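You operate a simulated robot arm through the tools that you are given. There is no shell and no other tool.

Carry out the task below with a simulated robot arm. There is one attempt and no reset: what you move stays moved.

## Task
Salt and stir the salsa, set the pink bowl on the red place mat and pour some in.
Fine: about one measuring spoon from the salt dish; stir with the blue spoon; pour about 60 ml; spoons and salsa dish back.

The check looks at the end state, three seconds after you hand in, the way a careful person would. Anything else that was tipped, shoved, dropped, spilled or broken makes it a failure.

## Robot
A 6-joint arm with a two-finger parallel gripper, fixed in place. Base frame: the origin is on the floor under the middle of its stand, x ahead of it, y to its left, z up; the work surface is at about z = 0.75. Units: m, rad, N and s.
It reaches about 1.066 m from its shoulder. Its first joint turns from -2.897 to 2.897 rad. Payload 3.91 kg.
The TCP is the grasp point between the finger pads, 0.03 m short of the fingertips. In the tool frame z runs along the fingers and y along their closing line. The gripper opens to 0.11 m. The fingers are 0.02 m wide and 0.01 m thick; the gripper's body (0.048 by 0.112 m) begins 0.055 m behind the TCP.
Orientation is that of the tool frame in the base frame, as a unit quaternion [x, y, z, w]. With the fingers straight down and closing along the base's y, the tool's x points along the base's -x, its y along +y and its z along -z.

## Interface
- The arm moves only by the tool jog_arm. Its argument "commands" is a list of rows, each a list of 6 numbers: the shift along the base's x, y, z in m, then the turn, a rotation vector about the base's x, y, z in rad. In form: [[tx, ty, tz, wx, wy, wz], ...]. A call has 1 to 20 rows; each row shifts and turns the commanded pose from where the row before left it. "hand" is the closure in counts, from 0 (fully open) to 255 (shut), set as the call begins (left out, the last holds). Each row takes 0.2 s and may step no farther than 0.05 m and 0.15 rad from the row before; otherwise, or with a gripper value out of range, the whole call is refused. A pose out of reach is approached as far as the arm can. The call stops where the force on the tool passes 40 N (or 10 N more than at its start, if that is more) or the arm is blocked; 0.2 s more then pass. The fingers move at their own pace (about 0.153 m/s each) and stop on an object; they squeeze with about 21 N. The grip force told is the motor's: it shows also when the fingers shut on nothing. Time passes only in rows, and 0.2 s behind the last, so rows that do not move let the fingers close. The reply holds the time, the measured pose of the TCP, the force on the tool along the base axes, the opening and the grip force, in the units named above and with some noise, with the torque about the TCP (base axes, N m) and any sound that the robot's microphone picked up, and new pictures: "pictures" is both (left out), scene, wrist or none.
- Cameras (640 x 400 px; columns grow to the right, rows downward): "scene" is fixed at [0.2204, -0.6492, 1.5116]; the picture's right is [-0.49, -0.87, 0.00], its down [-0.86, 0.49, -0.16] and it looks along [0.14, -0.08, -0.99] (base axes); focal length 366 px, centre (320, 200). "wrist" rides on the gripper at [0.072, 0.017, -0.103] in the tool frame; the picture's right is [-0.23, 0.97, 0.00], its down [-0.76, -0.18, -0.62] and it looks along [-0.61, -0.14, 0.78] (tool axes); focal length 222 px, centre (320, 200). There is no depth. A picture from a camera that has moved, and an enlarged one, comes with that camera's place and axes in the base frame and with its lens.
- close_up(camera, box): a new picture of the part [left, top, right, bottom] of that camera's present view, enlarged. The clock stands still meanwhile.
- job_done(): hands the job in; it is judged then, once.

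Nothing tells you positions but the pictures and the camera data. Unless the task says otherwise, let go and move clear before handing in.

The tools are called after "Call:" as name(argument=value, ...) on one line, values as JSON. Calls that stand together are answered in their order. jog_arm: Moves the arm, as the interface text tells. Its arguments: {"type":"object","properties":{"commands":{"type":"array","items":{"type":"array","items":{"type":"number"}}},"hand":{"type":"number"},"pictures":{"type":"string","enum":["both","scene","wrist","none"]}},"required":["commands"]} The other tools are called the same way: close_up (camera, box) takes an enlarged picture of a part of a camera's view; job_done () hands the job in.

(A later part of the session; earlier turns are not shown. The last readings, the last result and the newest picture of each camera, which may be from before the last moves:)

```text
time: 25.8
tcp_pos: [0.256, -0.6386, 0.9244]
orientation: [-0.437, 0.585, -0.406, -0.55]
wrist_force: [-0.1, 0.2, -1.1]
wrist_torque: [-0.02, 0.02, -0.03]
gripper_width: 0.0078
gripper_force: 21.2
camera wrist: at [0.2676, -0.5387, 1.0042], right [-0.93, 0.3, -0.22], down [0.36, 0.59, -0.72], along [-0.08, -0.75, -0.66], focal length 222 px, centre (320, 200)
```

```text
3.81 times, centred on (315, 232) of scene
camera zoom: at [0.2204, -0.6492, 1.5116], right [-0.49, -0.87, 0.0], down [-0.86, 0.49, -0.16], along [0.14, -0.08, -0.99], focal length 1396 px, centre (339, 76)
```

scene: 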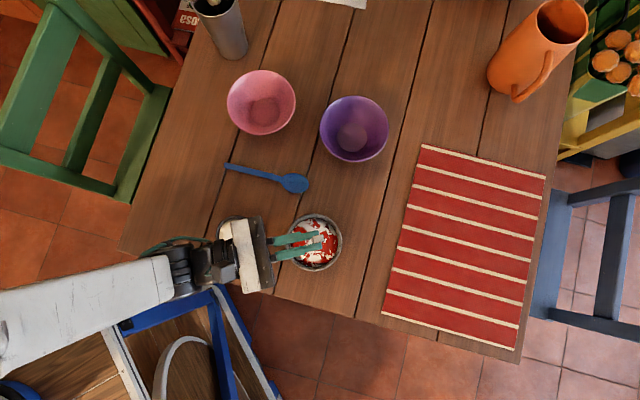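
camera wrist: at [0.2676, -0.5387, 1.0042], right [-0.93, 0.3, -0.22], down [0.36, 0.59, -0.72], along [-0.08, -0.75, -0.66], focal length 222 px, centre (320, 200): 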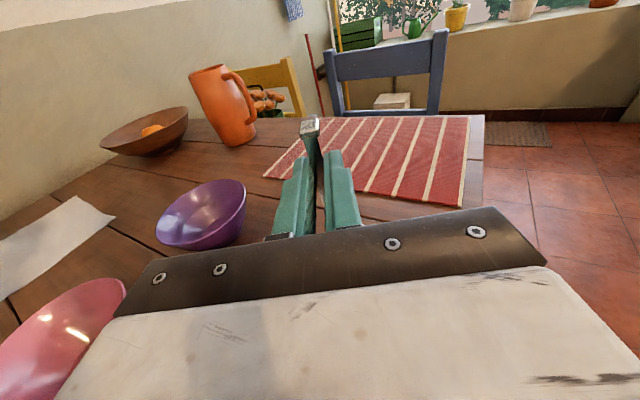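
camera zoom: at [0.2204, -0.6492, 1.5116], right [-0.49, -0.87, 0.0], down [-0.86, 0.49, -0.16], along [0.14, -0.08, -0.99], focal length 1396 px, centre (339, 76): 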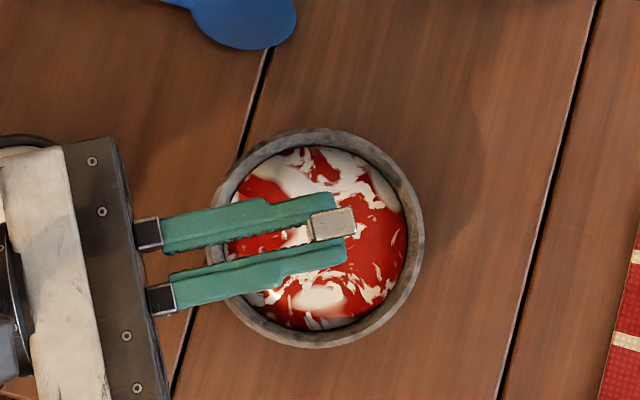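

The spoon is near vertical and the salt lies in streaks on the salsa. I'll tip a bit further to empty it fully, then pause.

Call:
jog_arm(commands=[[0.0029, 0.0105, 0, -0.1439, 0.0388, 0], [0.0029, 0.0105, 0, -0.1439, 0.0388, 0], [0, 0, 0, 0, 0, 0], [0, 0, 0, 0, 0, 0]], pictures="both")

Call:
close_up(camera="scene", box=[245, 180, 385, 285])

```text
time: 26.8
tcp_pos: [0.2613, -0.6156, 0.9245]
orientation: [0.369, -0.499, 0.468, 0.629]
wrist_force: [0.9, 0.5, -0.7]
wrist_torque: [0.04, 0.0, 0.0]
gripper_width: 0.0078
gripper_force: 21.5
camera wrist: at [0.2784, -0.4993, 0.9719], right [-0.95, 0.23, -0.23], down [0.3, 0.36, -0.88], along [-0.12, -0.9, -0.41], focal length 222 px, centre (320, 200)
```

scene: 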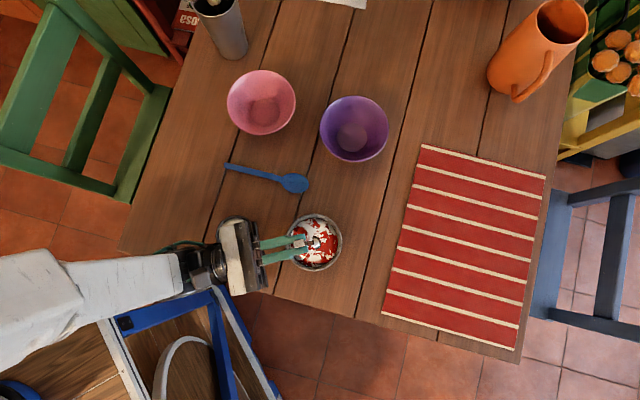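
wrist: 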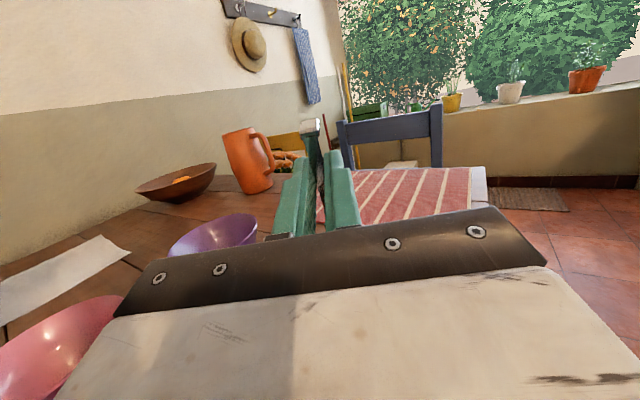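

```text
3.81 times, centred on (315, 232) of scene
camera zoom: at [0.2204, -0.6492, 1.5116], right [-0.49, -0.87, 0.0], down [-0.86, 0.49, -0.16], along [0.14, -0.08, -0.99], focal length 1396 px, centre (339, 76)
```

zoom: 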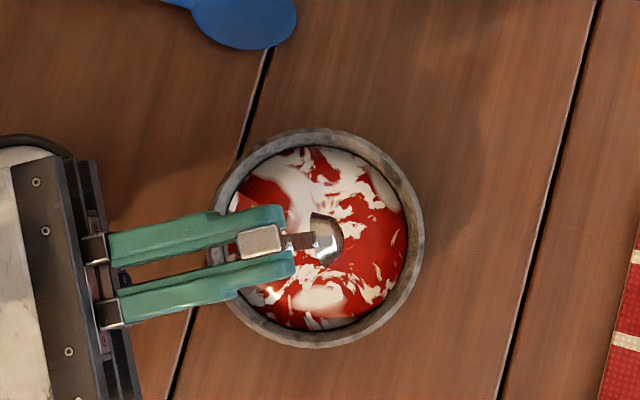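

The spoon is past vertical and empty. I'll raise it and bring it back to level.

Call:
jog_arm(commands=[[0, 0, 0.02, 0, 0, 0], [0, 0, 0.025, 0, 0, 0], [0, 0, 0, 0.1159, -0.0313, 0], [0, 0, 0, 0.1159, -0.0313, 0], [0, 0, 0, 0.1159, -0.0313, 0], [0, 0, 0, 0.1159, -0.0313, 0], [0, 0, 0, 0.1159, -0.0313, 0], [0, 0, 0, 0.1159, -0.0313, 0], [0, 0, 0, 0.1159, -0.0313, 0], [0, 0, 0, 0.1159, -0.0313, 0], [0, 0, 0, 0.1159, -0.0313, 0], [0, 0, 0, 0.1159, -0.0313, 0], [0, 0, 0, 0.1159, -0.0313, 0], [0, 0, 0, 0.1159, -0.0313, 0], [0, 0, 0, 0.1159, -0.0313, 0], [0, 0, 0, 0.1159, -0.0313, 0], [0, 0, 0, 0.1159, -0.0313, 0], [0, 0, 0, 0, 0, 0]], pictures="scene")

```text
time: 30.6
tcp_pos: [0.261, -0.6171, 0.9697]
orientation: [-0.609, 0.793, 0.012, -0.01]
wrist_force: [0.0, 0.3, -0.2]
wrist_torque: [-0.05, 0.02, -0.01]
gripper_width: 0.0079
gripper_force: 21.0
```

scene: 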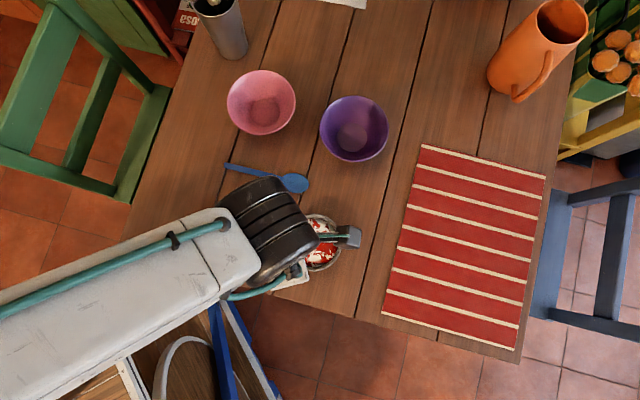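

The spoon is level again but for a 0.03 rad residual, which I'll correct. Then I'll swing it back above its original place.

Call:
jog_arm(commands=[[0, 0, 0, -0.0068, -0.0304, 0], [0.0108, 0.0118, 0, 0, 0, -0.126], [0.0108, 0.0118, 0, 0, 0, -0.126], [0.0108, 0.0118, 0, 0, 0, -0.126], [0.0108, 0.0118, 0, 0, 0, -0.126], [0.0108, 0.0118, 0, 0, 0, -0.126], [0.0108, 0.0118, 0, 0, 0, -0.126], [0.0108, 0.0118, 0, 0, 0, -0.126], [0.0108, 0.0118, 0, 0, 0, -0.126], [0.0108, 0.0118, 0, 0, 0, -0.126], [0.0108, 0.0118, 0, 0, 0, -0.126], [0.0108, 0.0118, 0, 0, 0, -0.126], [0.0108, 0.0118, 0, 0, 0, -0.126], [0.0108, 0.0118, 0, 0, 0, -0.126], [0.0108, 0.0118, 0, 0, 0, -0.126], [0.0108, 0.0118, 0, 0, 0, -0.126], [0.0108, 0.0118, 0, 0, 0, -0.126], [0.0108, 0.0118, 0, 0, 0, -0.126], [0, 0, 0, 0, 0, 0]], pictures="both")

Call:
close_up(camera="scene", box=[140, 140, 360, 278])

```text
time: 34.6
tcp_pos: [0.4456, -0.4163, 0.9685]
orientation: [0.405, 0.914, 0.0, 0.001]
wrist_force: [0.8, -0.3, 0.0]
wrist_torque: [0.02, 0.02, 0.0]
gripper_width: 0.0079
gripper_force: 21.0
camera wrist: at [0.4082, -0.351, 1.0735], right [0.87, 0.49, 0.0], down [0.38, -0.68, 0.62], along [0.3, -0.54, -0.78], focal length 222 px, centre (320, 200)
```

scene: 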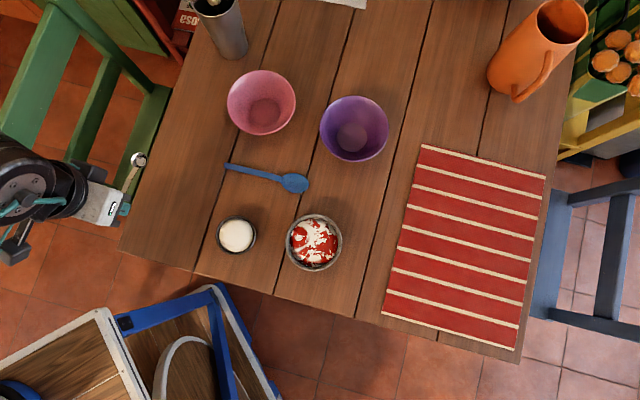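
wrist: 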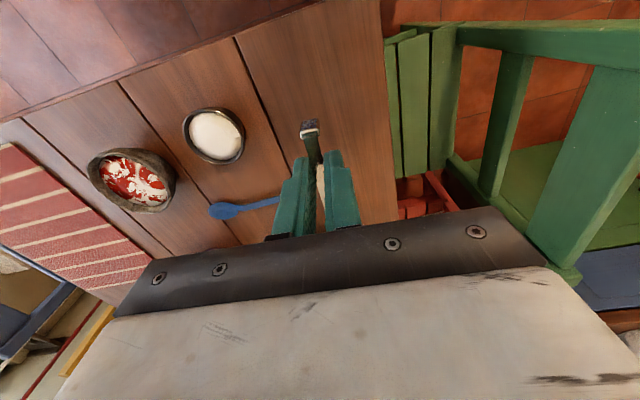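

```text
2.90 times, centred on (250, 209) of scene
camera zoom: at [0.2204, -0.6492, 1.5116], right [-0.49, -0.87, 0.0], down [-0.86, 0.49, -0.16], along [0.14, -0.08, -0.99], focal length 1062 px, centre (523, 174)
```

zoom: 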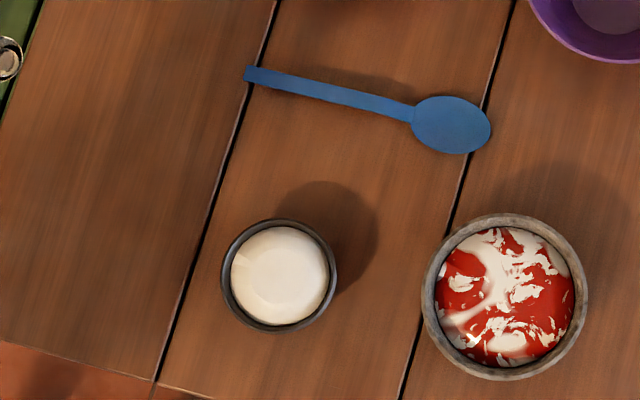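

No salt is on the table and nothing else has moved. I'll check the spoon is empty and then lower it to where it was.

Call:
close_up(camera="scene", box=[100, 130, 180, 190])

Call:
jog_arm(commands=[[0, 0, -0.04, 0, 0, 0], [0, 0, -0.04, 0, 0, 0], [0, 0, -0.04, 0, 0, 0], [0, 0, -0.03, 0, 0, 0], [0, 0, -0.02, 0, 0, 0], [0, 0, -0.008, 0, 0, 0], [0, 0, -0.004, 0, 0, 0], [0, 0, 0, 0, 0, 0]], pictures="both")

```text
6.67 times, centred on (140, 160) of scene
camera zoom: at [0.2204, -0.6492, 1.5116], right [-0.49, -0.87, 0.0], down [-0.86, 0.49, -0.16], along [0.14, -0.08, -0.99], focal length 2444 px, centre (1520, 467)
```

zoom: 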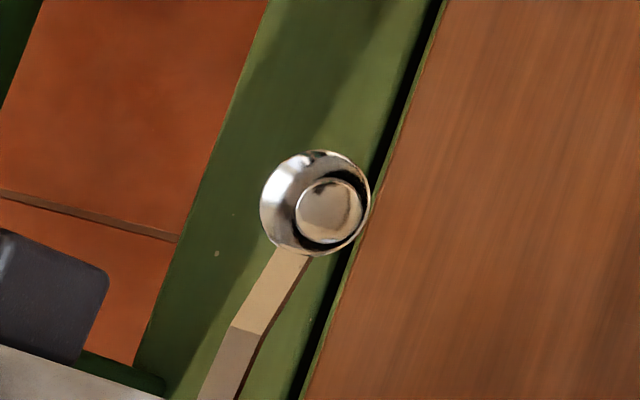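

```text
time: 36.4
tcp_pos: [0.4449, -0.4165, 0.7861]
orientation: [0.404, 0.915, 0.0, 0.0]
wrist_force: [0.0, 1.3, 0.1]
wrist_torque: [0.03, 0.03, 0.02]
gripper_width: 0.0078
gripper_force: 21.1
camera wrist: at [0.4078, -0.3512, 0.8912], right [0.87, 0.49, 0.0], down [0.38, -0.68, 0.62], along [0.3, -0.54, -0.78], focal length 222 px, centre (320, 200)
```

scene: 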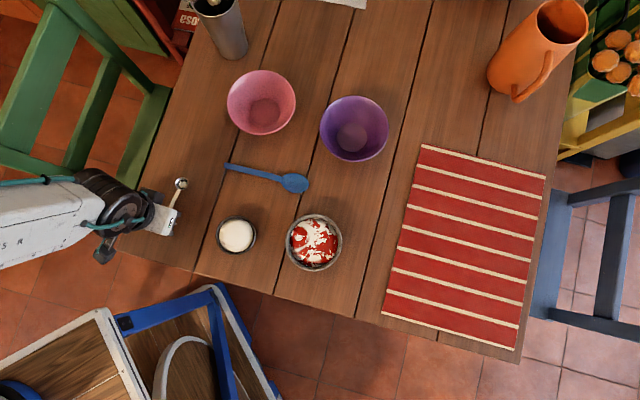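
wrist: 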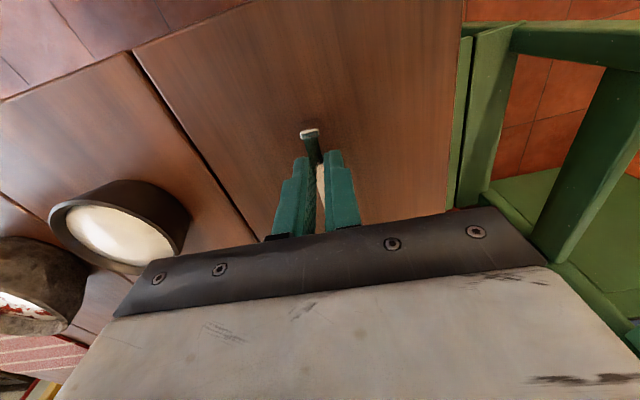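

The spoon is empty and back over its spot. I'll lower it the last millimetre and open the fingers.

Call:
jog_arm(commands=[[0, 0, -0.0012, 0, 0, 0], [0, 0, 0, 0, 0, 0]], pictures="none")

Call:
jog_arm(commands=[[0, 0, 0, 0, 0, 0], [0, 0, 0, 0, 0, 0], [0, 0, 0, 0, 0, 0]], hand=0, pictures="none")

Call:
jog_arm(commands=[[0, 0, 0.03, 0, 0, 0], [0, 0, 0.04, 0, 0, 0], [0, 0, 0.04, 0, 0, 0], [0, 0, 0.04, 0, 0, 0], [0, 0, 0, 0, 0, 0]], pictures="both")

Call:
close_up(camera="scene", box=[90, 160, 250, 280])

```text
time: 37.0
tcp_pos: [0.4444, -0.417, 0.7856]
orientation: [0.404, 0.915, 0.0, 0.0]
wrist_force: [0.1, 0.3, 0.0]
wrist_torque: [0.0, 0.01, 0.01]
gripper_width: 0.0078
gripper_force: 20.7
```

```text
time: 37.8
tcp_pos: [0.4451, -0.4162, 0.7854]
orientation: [0.404, 0.915, 0.0, 0.0]
wrist_force: [0.6, 0.5, 1.1]
wrist_torque: [0.03, 0.01, -0.02]
gripper_width: 0.1097
gripper_force: 0.1
```

```text
time: 39.0
tcp_pos: [0.4462, -0.4168, 0.9361]
orientation: [0.404, 0.915, 0.0, -0.002]
wrist_force: [-0.4, 0.3, -0.3]
wrist_torque: [-0.02, 0.01, -0.01]
gripper_width: 0.11
gripper_force: 0.1
camera wrist: at [0.4079, -0.3519, 1.0407], right [0.87, 0.49, 0.0], down [0.38, -0.68, 0.62], along [0.3, -0.54, -0.78], focal length 222 px, centre (320, 200)
```

scene: 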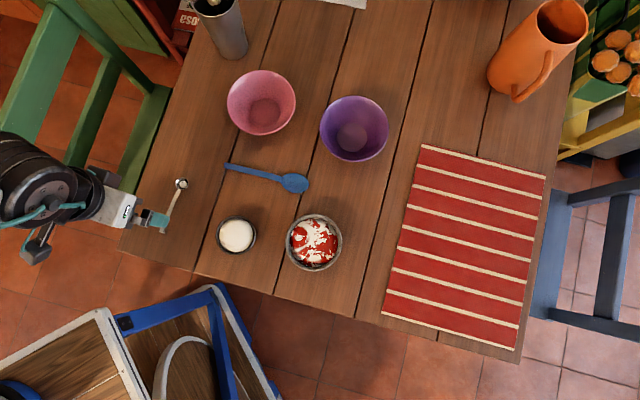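
wrist: 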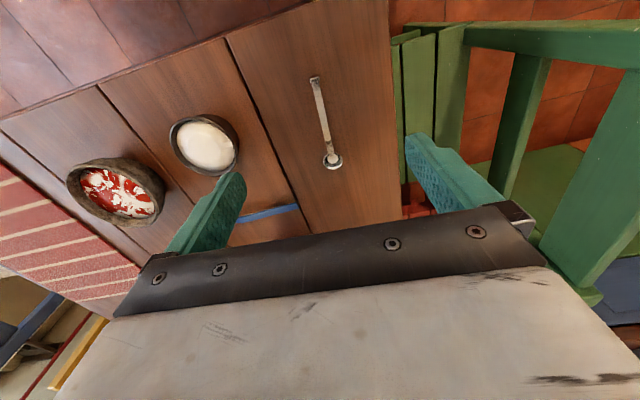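

```text
3.33 times, centred on (170, 220) of scene
camera zoom: at [0.2204, -0.6492, 1.5116], right [-0.49, -0.87, 0.0], down [-0.86, 0.49, -0.16], along [0.14, -0.08, -0.99], focal length 1222 px, centre (820, 133)
```

zoom: 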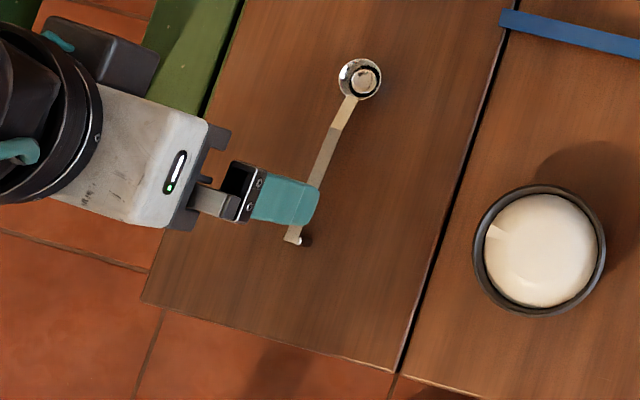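

The measuring spoon is back where it was. Next I'll tilt the wrist camera low to see the blue spoon's handle from the side, staying above the salt dish.

Call:
jog_arm(commands=[[-0.0116, -0.022, -0.02, -0.0924, -0.0843, 0], [-0.0116, -0.022, -0.026, -0.0924, -0.0843, 0], [-0.0115, -0.022, -0.026, -0.0924, -0.0843, 0], [-0.0115, -0.022, -0.026, -0.0924, -0.0843, 0], [0, 0, 0, 0, 0, 0]], pictures="both")

Call:
close_up(camera="wrist", box=[200, 110, 440, 220])

```text
time: 40.2
tcp_pos: [0.3979, -0.504, 0.8391]
orientation: [0.391, 0.886, -0.1, 0.226]
wrist_force: [-0.9, 0.9, 0.1]
wrist_torque: [-0.01, 0.0, -0.01]
gripper_width: 0.1102
gripper_force: 0.0
camera wrist: at [0.3337, -0.4091, 0.8953], right [0.85, 0.51, 0.11], down [0.12, -0.39, 0.91], along [0.51, -0.77, -0.4], focal length 222 px, centre (320, 200)
```

scene: 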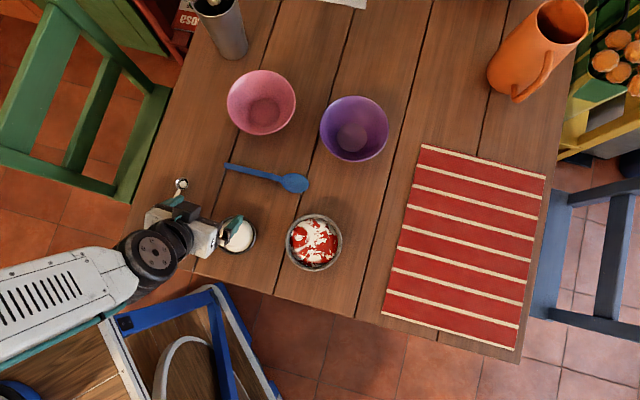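
wrist: 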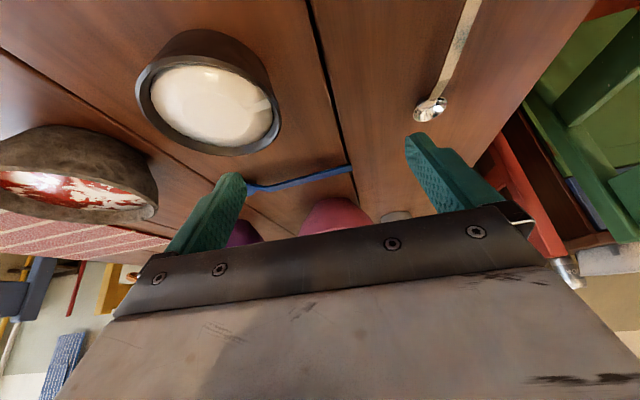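

```text
2.67 times, centred on (320, 165) of wrist
camera zoom: at [0.3337, -0.4091, 0.8953], right [0.85, 0.51, 0.11], down [0.12, -0.39, 0.91], along [0.51, -0.77, -0.4], focal length 592 px, centre (320, 293)
```

zoom: 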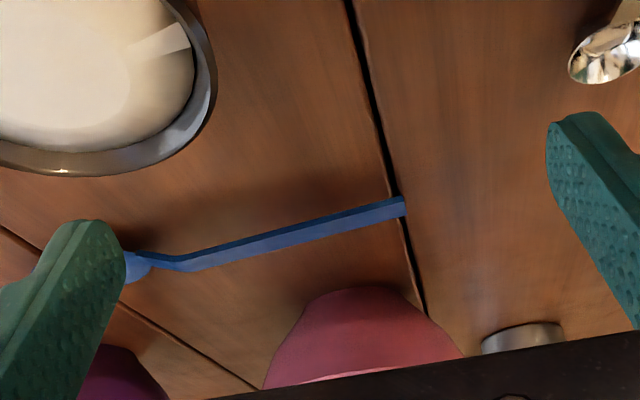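

I can see the spoon's handle edge. I'll enlarge it more to judge its thickness and height.

Call:
close_up(camera="wrist", box=[235, 155, 365, 220])

Call:
close_up(camera="scene", box=[215, 150, 325, 205])

```text
4.92 times, centred on (300, 188) of wrist
camera zoom: at [0.3337, -0.4091, 0.8953], right [0.85, 0.51, 0.11], down [0.12, -0.39, 0.91], along [0.51, -0.77, -0.4], focal length 1094 px, centre (418, 262)
```

zoom: 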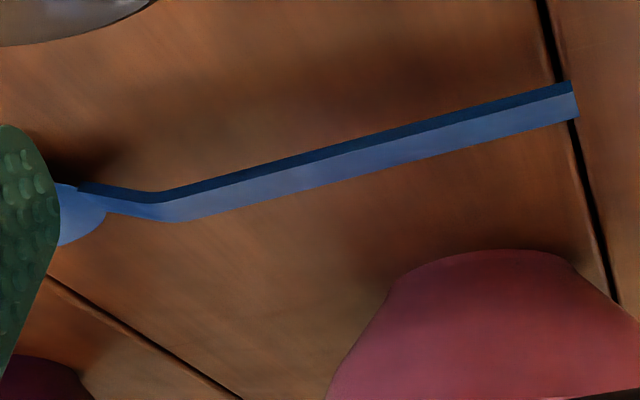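

```text
5.82 times, centred on (270, 178) of scene
camera zoom: at [0.2204, -0.6492, 1.5116], right [-0.49, -0.87, 0.0], down [-0.86, 0.49, -0.16], along [0.14, -0.08, -0.99], focal length 2133 px, centre (611, 331)
```

zoom: 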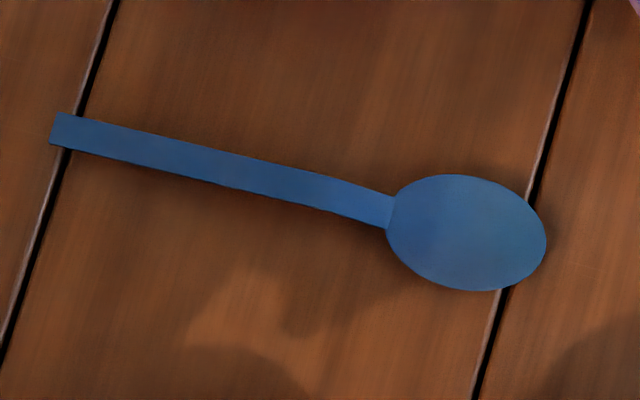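

The blue handle is a 3 mm strip held level at about z = 0.765, running from (0.414, -0.650) to (0.489, -0.570). I'll level out, turn across it and go above the grip point with the fingers partly closed.

Call:
jog_arm(commands=[[0, 0, 0.02, 0.0924, 0.0843, 0], [0, 0, 0.02, 0.0924, 0.0843, 0], [0, 0, 0.02, 0.0924, 0.0843, 0], [0, 0, 0.01, 0.0924, 0.0843, 0], [0.0056, -0.0076, 0, 0, 0, -0.125], [0.0056, -0.0076, 0, 0, 0, -0.125], [0.0056, -0.0076, 0, 0, 0, -0.125], [0.0056, -0.0076, 0, 0, 0, -0.125], [0.0056, -0.0076, 0, 0, 0, -0.125], [0.0056, -0.0076, 0, 0, 0, -0.125], [0.0056, -0.0076, 0, 0, 0, -0.125], [0.0056, -0.0076, 0, 0, 0, -0.125], [0.0056, -0.0076, 0, 0, 0, -0.125], [0.0056, -0.0076, 0, 0, 0, -0.125], [0.0056, -0.0076, 0, 0, 0, -0.125], [0.0056, -0.0076, 0, 0, 0, -0.127], [0, 0, 0, 0, 0, 0]], hand=90, pictures="both")

Call:
close_up(camera="wrist", box=[220, 100, 420, 225])

```text
time: 43.8
tcp_pos: [0.472, -0.5924, 0.8912]
orientation: [0.917, 0.394, -0.048, 0.038]
wrist_force: [0.9, 0.0, 0.1]
wrist_torque: [0.01, -0.03, 0.01]
gripper_width: 0.0713
gripper_force: 0.0
out of reach, approached as far as the arm can: row 1, 2
camera wrist: at [0.5394, -0.5417, 0.9868], right [0.55, -0.83, 0.06], down [-0.62, -0.36, 0.7], along [-0.56, -0.42, -0.71], focal length 222 px, centre (320, 200)
```

scene: 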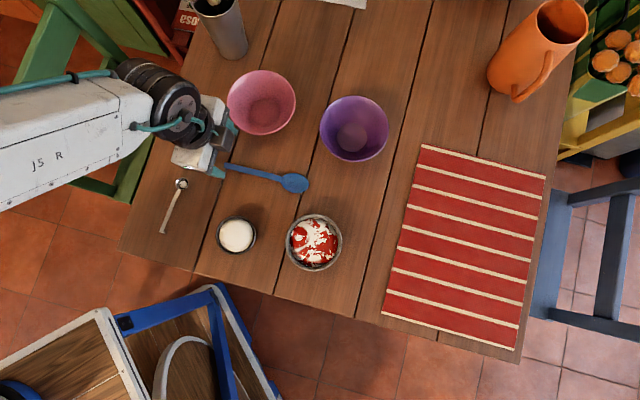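
wrist: 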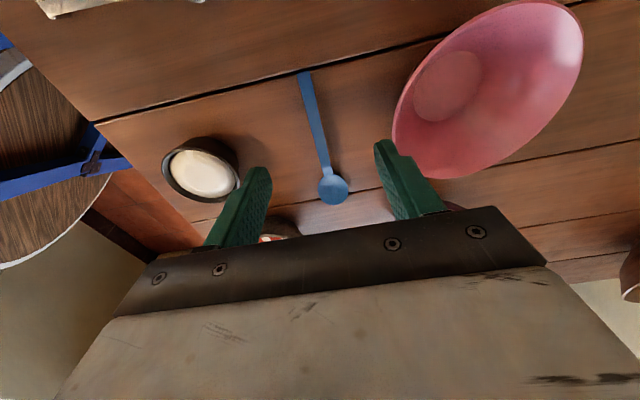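

```text
3.20 times, centred on (320, 162) of wrist
camera zoom: at [0.5394, -0.5417, 0.9868], right [0.55, -0.83, 0.06], down [-0.62, -0.36, 0.7], along [-0.56, -0.42, -0.71], focal length 711 px, centre (320, 320)
```

zoom: 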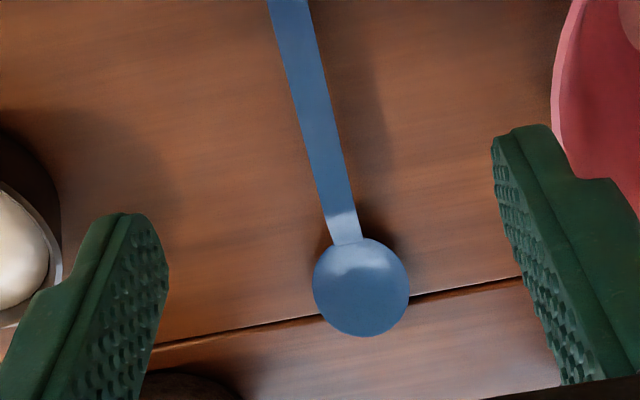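

A posture change left the tool tilted by about 0.12 rad. I'll correct the tilt and the position, then check the alignment.

Call:
jog_arm(commands=[[-0.0033, -0.0014, 0, 0.0538, -0.029, 0], [-0.0033, -0.0014, 0, 0.0537, -0.029, 0], [0, 0, 0, 0, 0, 0]], pictures="both")

Call:
close_up(camera="wrist", box=[220, 100, 420, 225])

```text
time: 44.6
tcp_pos: [0.466, -0.596, 0.8897]
orientation: [0.919, 0.395, 0.001, 0.0]
wrist_force: [-0.3, -0.4, 0.7]
wrist_torque: [-0.01, 0.02, -0.02]
gripper_width: 0.0711
gripper_force: 0.0
camera wrist: at [0.5268, -0.5549, 0.9951], right [0.55, -0.83, 0.0], down [-0.65, -0.43, 0.62], along [-0.52, -0.34, -0.78], focal length 222 px, centre (320, 200)
```

scene: 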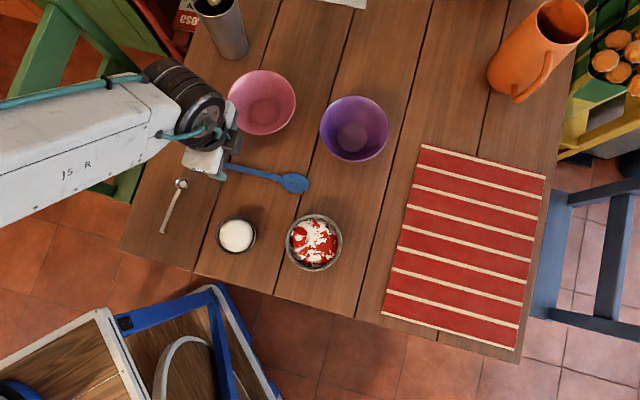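
wrist: 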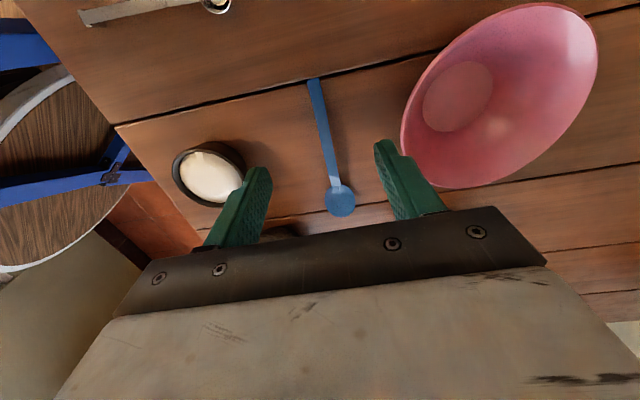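

```text
3.20 times, centred on (320, 162) of wrist
camera zoom: at [0.5268, -0.5549, 0.9951], right [0.55, -0.83, 0.0], down [-0.65, -0.43, 0.62], along [-0.52, -0.34, -0.78], focal length 711 px, centre (320, 320)
```

zoom: 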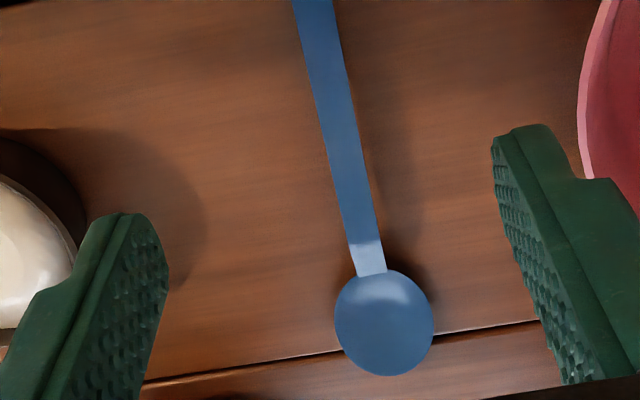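

The handle is 2 mm off the centre line and its end is 33 mm behind the grip point, as planned. I'll shift over and descend.

Call:
jog_arm(commands=[[0.0012, -0.0011, -0.03, 0, 0, 0], [0, 0, -0.03, 0, 0, 0], [0, 0, -0.025, 0, 0, 0], [0, 0, -0.0145, 0, 0, 0], [0, 0, -0.005, 0, 0, 0], [0, 0, 0, 0, 0, 0]], pictures="both")

Call:
close_up(camera="wrist", box=[220, 100, 420, 225])

```text
time: 46.0
tcp_pos: [0.4665, -0.5965, 0.7877]
orientation: [0.919, 0.395, 0.0, -0.001]
wrist_force: [-0.4, 0.0, 1.2]
wrist_torque: [0.01, 0.02, 0.0]
gripper_width: 0.071
gripper_force: 0.0
camera wrist: at [0.5276, -0.5559, 0.8909], right [0.55, -0.83, 0.0], down [-0.65, -0.43, 0.62], along [-0.52, -0.34, -0.78], focal length 222 px, centre (320, 200)
```

scene: 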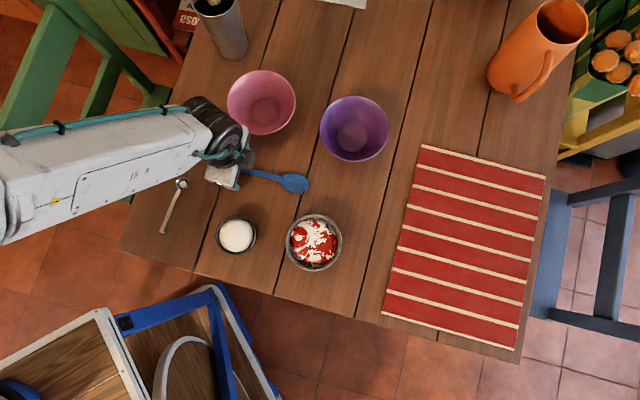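
wrist: 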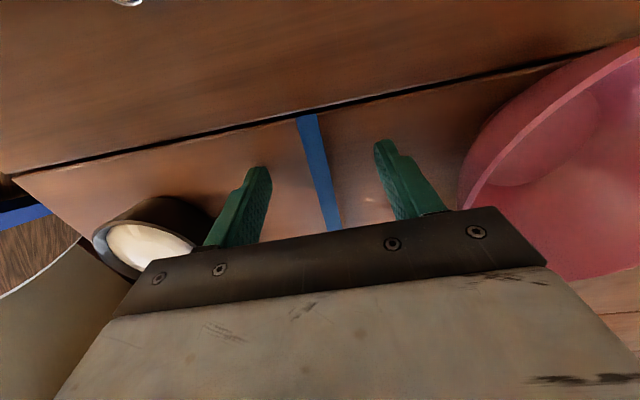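

```text
3.20 times, centred on (320, 162) of wrist
camera zoom: at [0.5276, -0.5559, 0.8909], right [0.55, -0.83, 0.0], down [-0.65, -0.43, 0.62], along [-0.52, -0.34, -0.78], focal length 711 px, centre (320, 320)
```

zoom: 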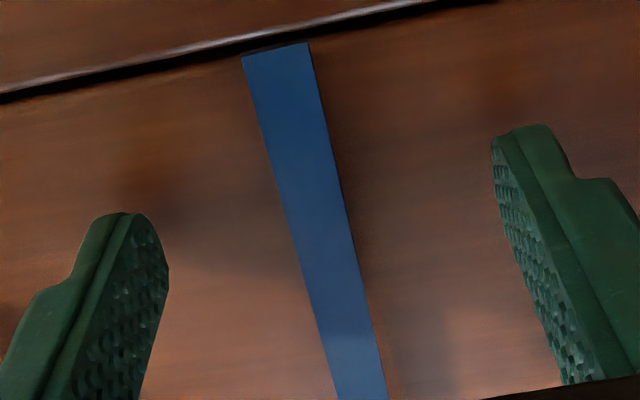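

The handle is centred between the fingers. I'll lower slightly and close.

Call:
jog_arm(commands=[[0, 0, -0.0025, 0, 0, 0], [0, 0, 0, 0, 0, 0]], pictures="none")

Call:
jog_arm(commands=[[0, 0, 0, 0, 0, 0], [0, 0, 0, 0, 0, 0], [0, 0, 0, 0, 0, 0]], hand=255, pictures="both")

```text
time: 46.6
tcp_pos: [0.4671, -0.5974, 0.784]
orientation: [0.919, 0.394, 0.001, 0.0]
wrist_force: [-0.8, -0.1, -1.0]
wrist_torque: [-0.01, -0.01, -0.03]
gripper_width: 0.0714
gripper_force: 0.1
```

```text
time: 47.4
tcp_pos: [0.4663, -0.5964, 0.783]
orientation: [0.919, 0.395, 0.001, -0.001]
wrist_force: [-0.5, 0.7, -0.6]
wrist_torque: [0.04, -0.05, 0.0]
gripper_width: 0.013
gripper_force: 20.9
camera wrist: at [0.5276, -0.5559, 0.8884], right [0.55, -0.83, 0.0], down [-0.65, -0.43, 0.62], along [-0.52, -0.34, -0.78], focal length 222 px, centre (320, 200)
```

scene: 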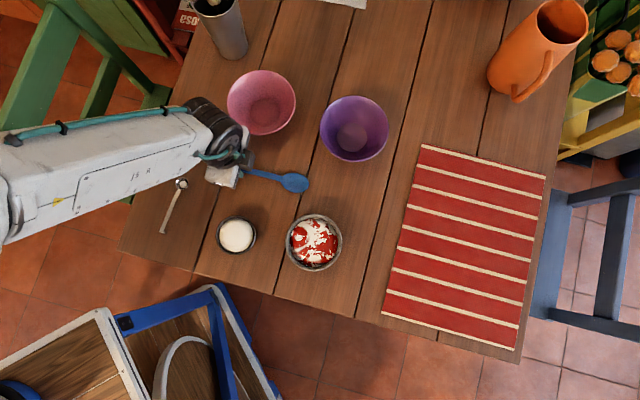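
wrist: 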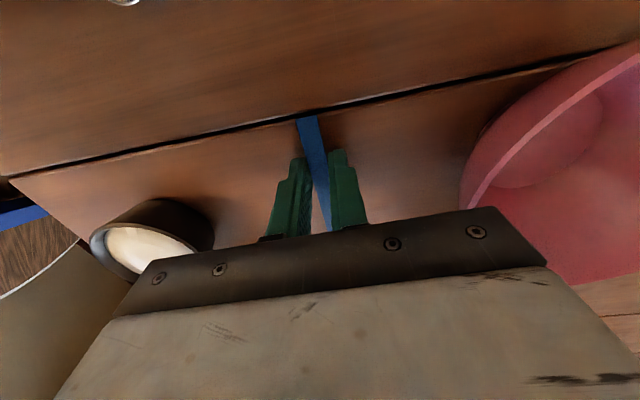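

I have the handle at 13 mm width and will put it back in this same pose. I'll lift the spoon and carry it level toward the salsa dish.

Call:
jog_arm(commands=[[0, 0, 0.02, 0, 0, 0], [0, 0, 0.04, 0, 0, 0], [0, 0, 0.04, 0, 0, 0], [0, 0, 0.04, 0, 0, 0], [0, 0, 0.04, 0, 0, 0], [-0.038, 0.001, 0, 0, 0, 0], [-0.038, 0.001, 0, 0, 0, 0], [-0.038, 0.001, 0, 0, 0, 0], [-0.0385, 0.001, 0, 0, 0, 0], [0, 0, 0, 0, 0, 0]], pictures="both")

```text
time: 49.6
tcp_pos: [0.3143, -0.5911, 0.9638]
orientation: [0.919, 0.395, 0.001, 0.0]
wrist_force: [0.2, 0.0, 0.0]
wrist_torque: [0.03, 0.02, 0.0]
gripper_width: 0.013
gripper_force: 21.1
camera wrist: at [0.3758, -0.5512, 1.0691], right [0.55, -0.83, 0.0], down [-0.65, -0.43, 0.62], along [-0.52, -0.34, -0.78], focal length 222 px, centre (320, 200)
```

scene: 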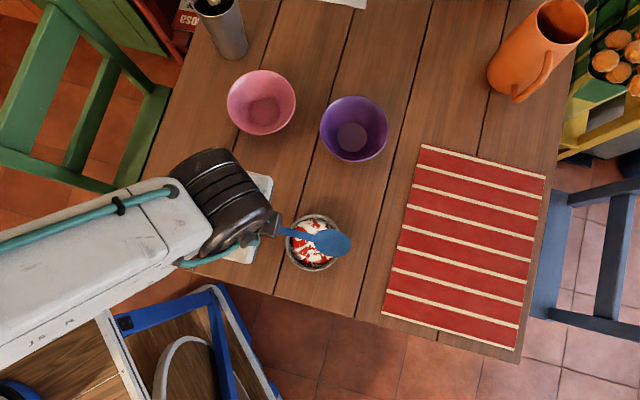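
wrist: 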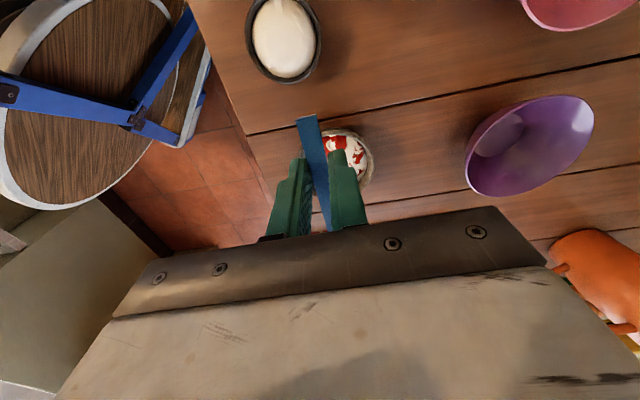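

The spoon is where I expect it, over the dish. I'll pitch it 0.6 rad down while still high.

Call:
jog_arm(commands=[[0, 0, 0, 0.0871, -0.0826, 0], [0, 0, 0, 0.0871, -0.0826, 0], [0, 0, 0, 0.0871, -0.0826, 0], [0, 0, 0, 0.0871, -0.0826, 0], [0, 0, 0, 0.0871, -0.0826, 0], [0, 0, 0, 0, 0, 0]], pictures="both")

Call:
close_up(camera="scene", box=[245, 180, 385, 285])

```text
time: 51.0
tcp_pos: [0.3147, -0.592, 0.9645]
orientation: [0.877, 0.377, 0.272, -0.117]
wrist_force: [-0.6, 0.5, -1.0]
wrist_torque: [0.06, 0.01, 0.0]
gripper_width: 0.0129
gripper_force: 21.2
camera wrist: at [0.3265, -0.6035, 1.0913], right [0.58, -0.81, -0.13], down [-0.8, -0.59, 0.08], along [-0.14, 0.06, -0.99], focal length 222 px, centre (320, 200)
```

scene: 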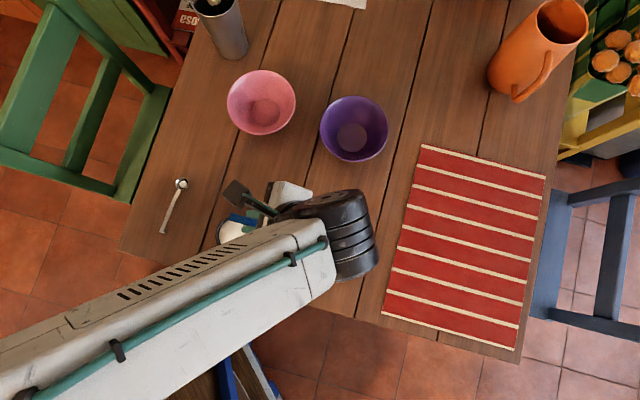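
wrist: 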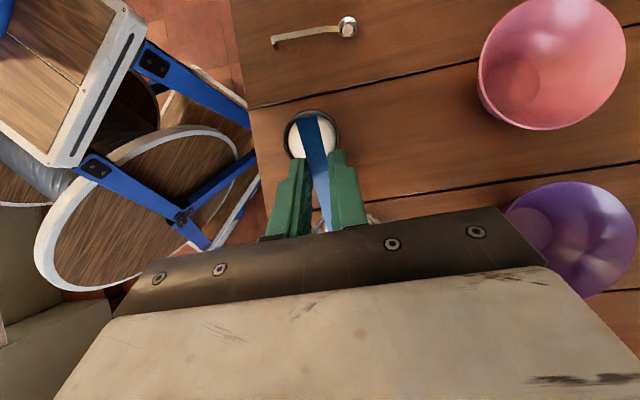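

```text
3.81 times, centred on (315, 232) of scene
camera zoom: at [0.2204, -0.6492, 1.5116], right [-0.49, -0.87, 0.0], down [-0.86, 0.49, -0.16], along [0.14, -0.08, -0.99], focal length 1396 px, centre (339, 76)
```

zoom: 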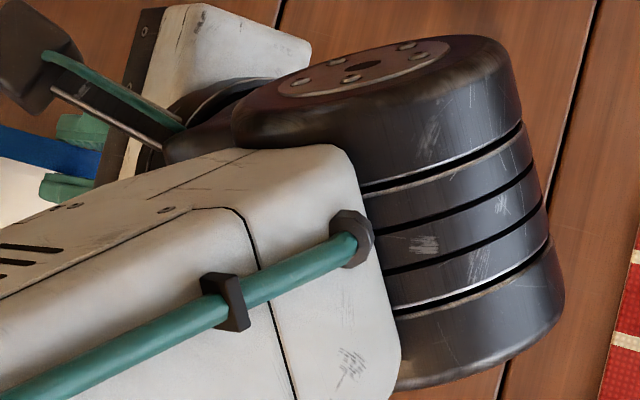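

The pitch came out as planned at 0.6 rad. I'll lower the spoon straight into the salsa and watch the force.

Call:
jog_arm(commands=[[0, 0, -0.03, 0, 0, 0], [0, 0, -0.025, 0, 0, 0], [0, 0, -0.015, 0, 0, 0], [0, 0, -0.01, 0, 0, 0], [0, 0, -0.006, 0, 0, 0], [0, 0, 0, 0, 0, 0]], pictures="both")

```text
time: 52.4
tcp_pos: [0.3142, -0.593, 0.8771]
orientation: [0.877, 0.377, 0.272, -0.117]
wrist_force: [0.2, 0.4, -0.8]
wrist_torque: [-0.01, 0.02, -0.01]
gripper_width: 0.0129
gripper_force: 20.7
camera wrist: at [0.3269, -0.6031, 1.0048], right [0.58, -0.81, -0.13], down [-0.8, -0.59, 0.08], along [-0.14, 0.06, -0.99], focal length 222 px, centre (320, 200)
```

scene: 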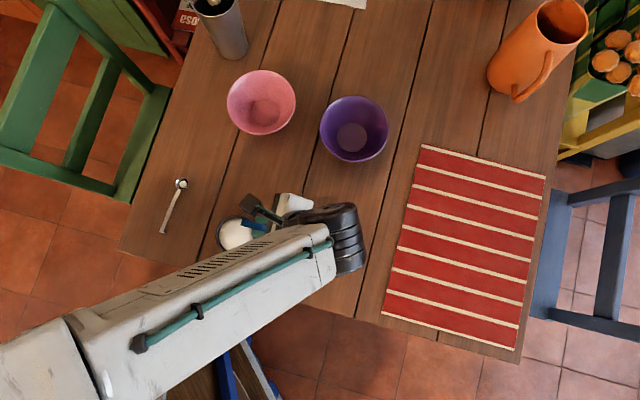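
wrist: 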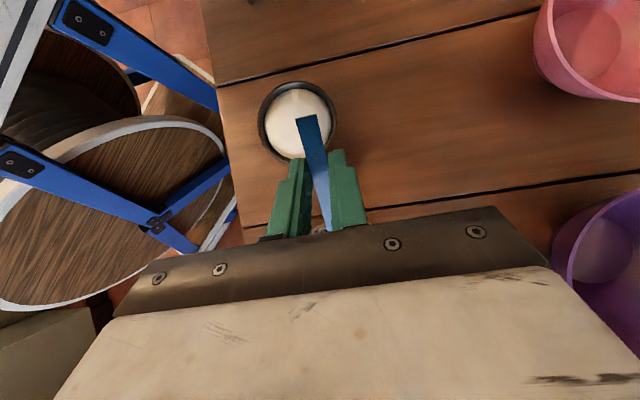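

The spoon is in the salsa with no contact force. I'll stir one small circle of 12 mm radius first to check clearance.

Call:
jog_arm(commands=[[0.012, 0, 0, 0, 0, 0], [-0.00229, 0.00706, 0, 0, 0, 0], [-0.006, 0.00436, 0, 0, 0, 0], [-0.00742, 0, 0, 0, 0, 0], [-0.006, -0.00436, 0, 0, 0, 0], [-0.00229, -0.00706, 0, 0, 0, 0], [0.00229, -0.00706, 0, 0, 0, 0], [0.006, -0.00436, 0, 0, 0, 0], [0.00742, 0, 0, 0, 0, 0], [0.006, 0.00436, 0, 0, 0, 0], [0.00229, 0.00706, 0, 0, 0, 0]], pictures="both")

Call:
close_up(camera="scene", box=[230, 180, 390, 290])

```text
time: 54.8
tcp_pos: [0.326, -0.5933, 0.8779]
orientation: [0.877, 0.377, 0.272, -0.117]
wrist_force: [-0.9, 0.1, -0.9]
wrist_torque: [0.04, -0.03, 0.01]
gripper_width: 0.013
gripper_force: 20.9
camera wrist: at [0.3384, -0.6034, 1.0052], right [0.58, -0.81, -0.13], down [-0.8, -0.59, 0.08], along [-0.14, 0.06, -0.99], focal length 222 px, centre (320, 200)
```

scene: 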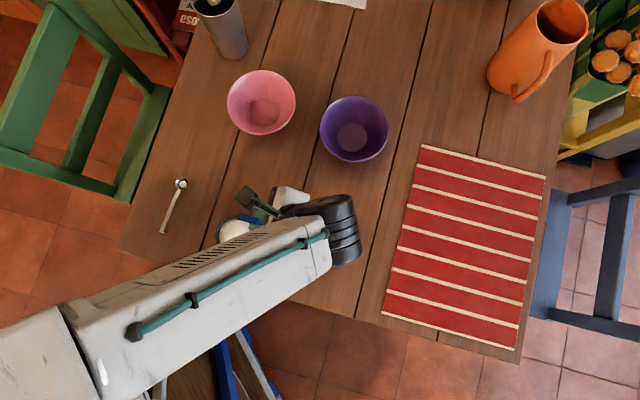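
wrist: 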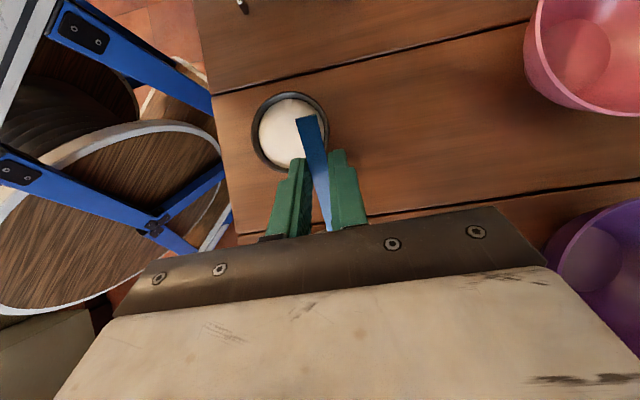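

```text
3.64 times, centred on (310, 235) of scene
camera zoom: at [0.2204, -0.6492, 1.5116], right [-0.49, -0.87, 0.0], down [-0.86, 0.49, -0.16], along [0.14, -0.08, -0.99], focal length 1333 px, centre (356, 73)
```

zoom: 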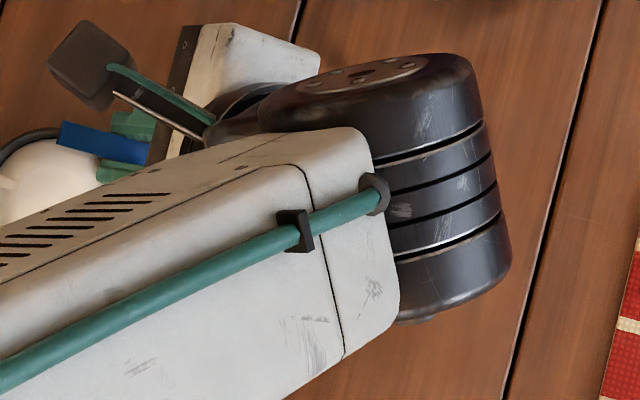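

There was no contact. I'll go 3 mm deeper and stir two wider loops of 16 mm radius.

Call:
jog_arm(commands=[[0.004, 0, -0.003, 0, 0, 0], [-0.00306, 0.0094, 0, 0, 0, 0], [-0.008, 0.00581, 0, 0, 0, 0], [-0.00989, 0, 0, 0, 0, 0], [-0.008, -0.00581, 0, 0, 0, 0], [-0.00306, -0.0094, 0, 0, 0, 0], [0.00306, -0.0094, 0, 0, 0, 0], [0.008, -0.00581, 0, 0, 0, 0], [0.00989, 0, 0, 0, 0, 0], [0.008, 0.00581, 0, 0, 0, 0], [0.00306, 0.0094, 0, 0, 0, 0]], pictures="none")

Call:
jog_arm(commands=[[-0.00306, 0.0094, 0, 0, 0, 0], [-0.008, 0.00581, 0, 0, 0, 0], [-0.00989, 0, 0, 0, 0, 0], [-0.008, -0.00581, 0, 0, 0, 0], [-0.00306, -0.0094, 0, 0, 0, 0], [0.00306, -0.0094, 0, 0, 0, 0], [0.008, -0.00581, 0, 0, 0, 0], [0.00989, 0, 0, 0, 0, 0], [0.008, 0.00581, 0, 0, 0, 0], [0.00306, 0.0094, 0, 0, 0, 0], [-0.00306, 0.0094, 0, 0, 0, 0], [-0.008, 0.00581, 0, 0, 0, 0], [-0.00989, 0, 0, 0, 0, 0], [-0.008, -0.00581, 0, 0, 0, 0], [-0.00306, -0.0094, 0, 0, 0, 0], [0.00306, -0.0094, 0, 0, 0, 0], [0.008, -0.00581, 0, 0, 0, 0], [0.00989, 0, 0, 0, 0, 0], [0.008, 0.00581, 0, 0, 0, 0], [0.00306, 0.0094, 0, 0, 0, 0]], pictures="scene")

```text
time: 57.2
tcp_pos: [0.3314, -0.5928, 0.8747]
orientation: [0.877, 0.378, 0.272, -0.117]
wrist_force: [-0.9, -0.8, -0.7]
wrist_torque: [0.02, -0.01, 0.0]
gripper_width: 0.0131
gripper_force: 20.9
```

```text
time: 61.4
tcp_pos: [0.3289, -0.5925, 0.875]
orientation: [0.878, 0.376, 0.272, -0.117]
wrist_force: [-0.6, -0.6, -0.3]
wrist_torque: [0.03, 0.01, 0.0]
gripper_width: 0.0129
gripper_force: 20.8
```

scene: 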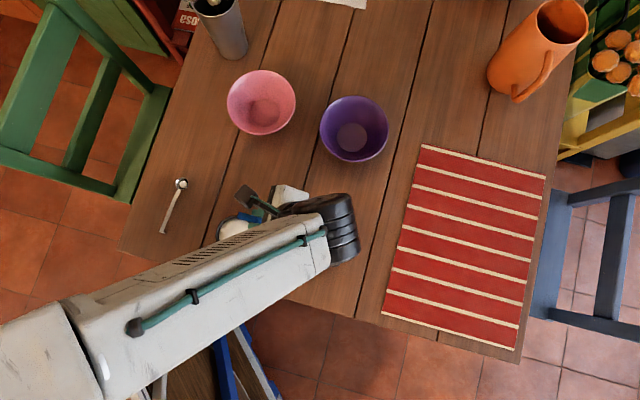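

I've felt no resistance, so I'll lift the spoon straight up, let it drain over the dish and level it there to see the salsa.

Call:
jog_arm(commands=[[-0.016, 0, 0.0, 0, 0, 0], [0, 0, 0.02, 0, 0, 0], [0, 0, 0.02, 0, 0, 0], [0, 0, 0.025, 0, 0, 0], [0, 0, 0.025, 0, 0, 0], [0, 0, 0, 0, 0, 0], [0, 0, 0, 0, 0, 0], [0, 0, 0, 0, 0, 0], [0, 0, 0, 0, 0, 0], [0.0041, 0.0044, 0, -0.0871, 0.0826, 0], [0.0041, 0.0044, 0, -0.0871, 0.0826, 0], [0.0041, 0.0044, 0, -0.0871, 0.0826, 0], [0.0041, 0.0044, 0, -0.0871, 0.0826, 0], [0.0041, 0.0044, 0, -0.0871, 0.0826, 0], [0, 0, 0, 0, 0, 0]], pictures="both")

Call:
close_up(camera="scene", box=[245, 180, 385, 285])

```text
time: 64.6
tcp_pos: [0.3356, -0.57, 0.9651]
orientation: [0.919, 0.395, 0.0, 0.0]
wrist_force: [-0.5, 0.1, -1.6]
wrist_torque: [0.04, -0.01, -0.01]
gripper_width: 0.0131
gripper_force: 21.2
camera wrist: at [0.3955, -0.5297, 1.0693], right [0.55, -0.83, 0.0], down [-0.65, -0.43, 0.62], along [-0.52, -0.34, -0.78], focal length 222 px, centre (320, 200)
```

scene: 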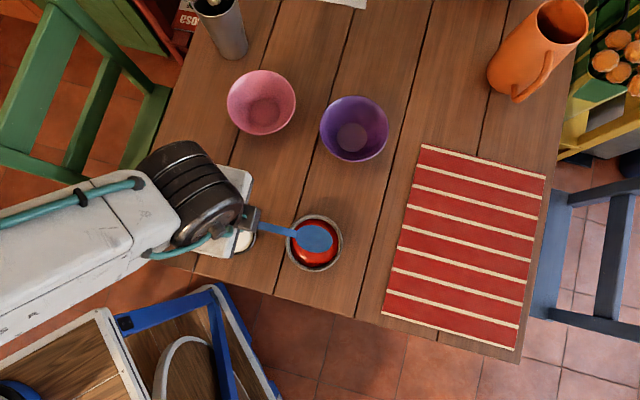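
wrist: 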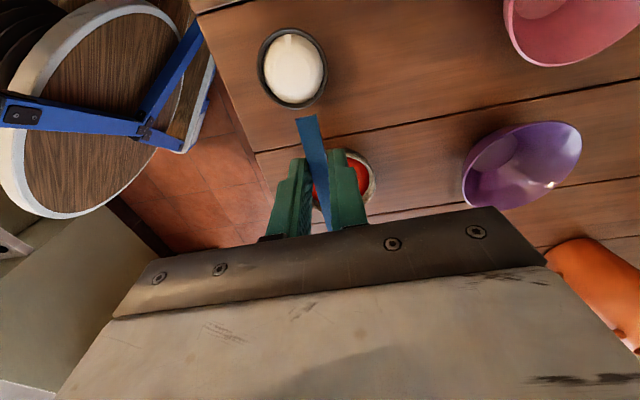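

```text
3.81 times, centred on (315, 232) of scene
camera zoom: at [0.2204, -0.6492, 1.5116], right [-0.49, -0.87, 0.0], down [-0.86, 0.49, -0.16], along [0.14, -0.08, -0.99], focal length 1396 px, centre (339, 76)
```

zoom: 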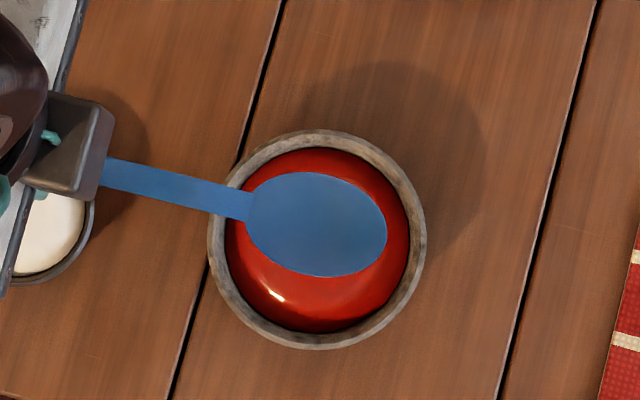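

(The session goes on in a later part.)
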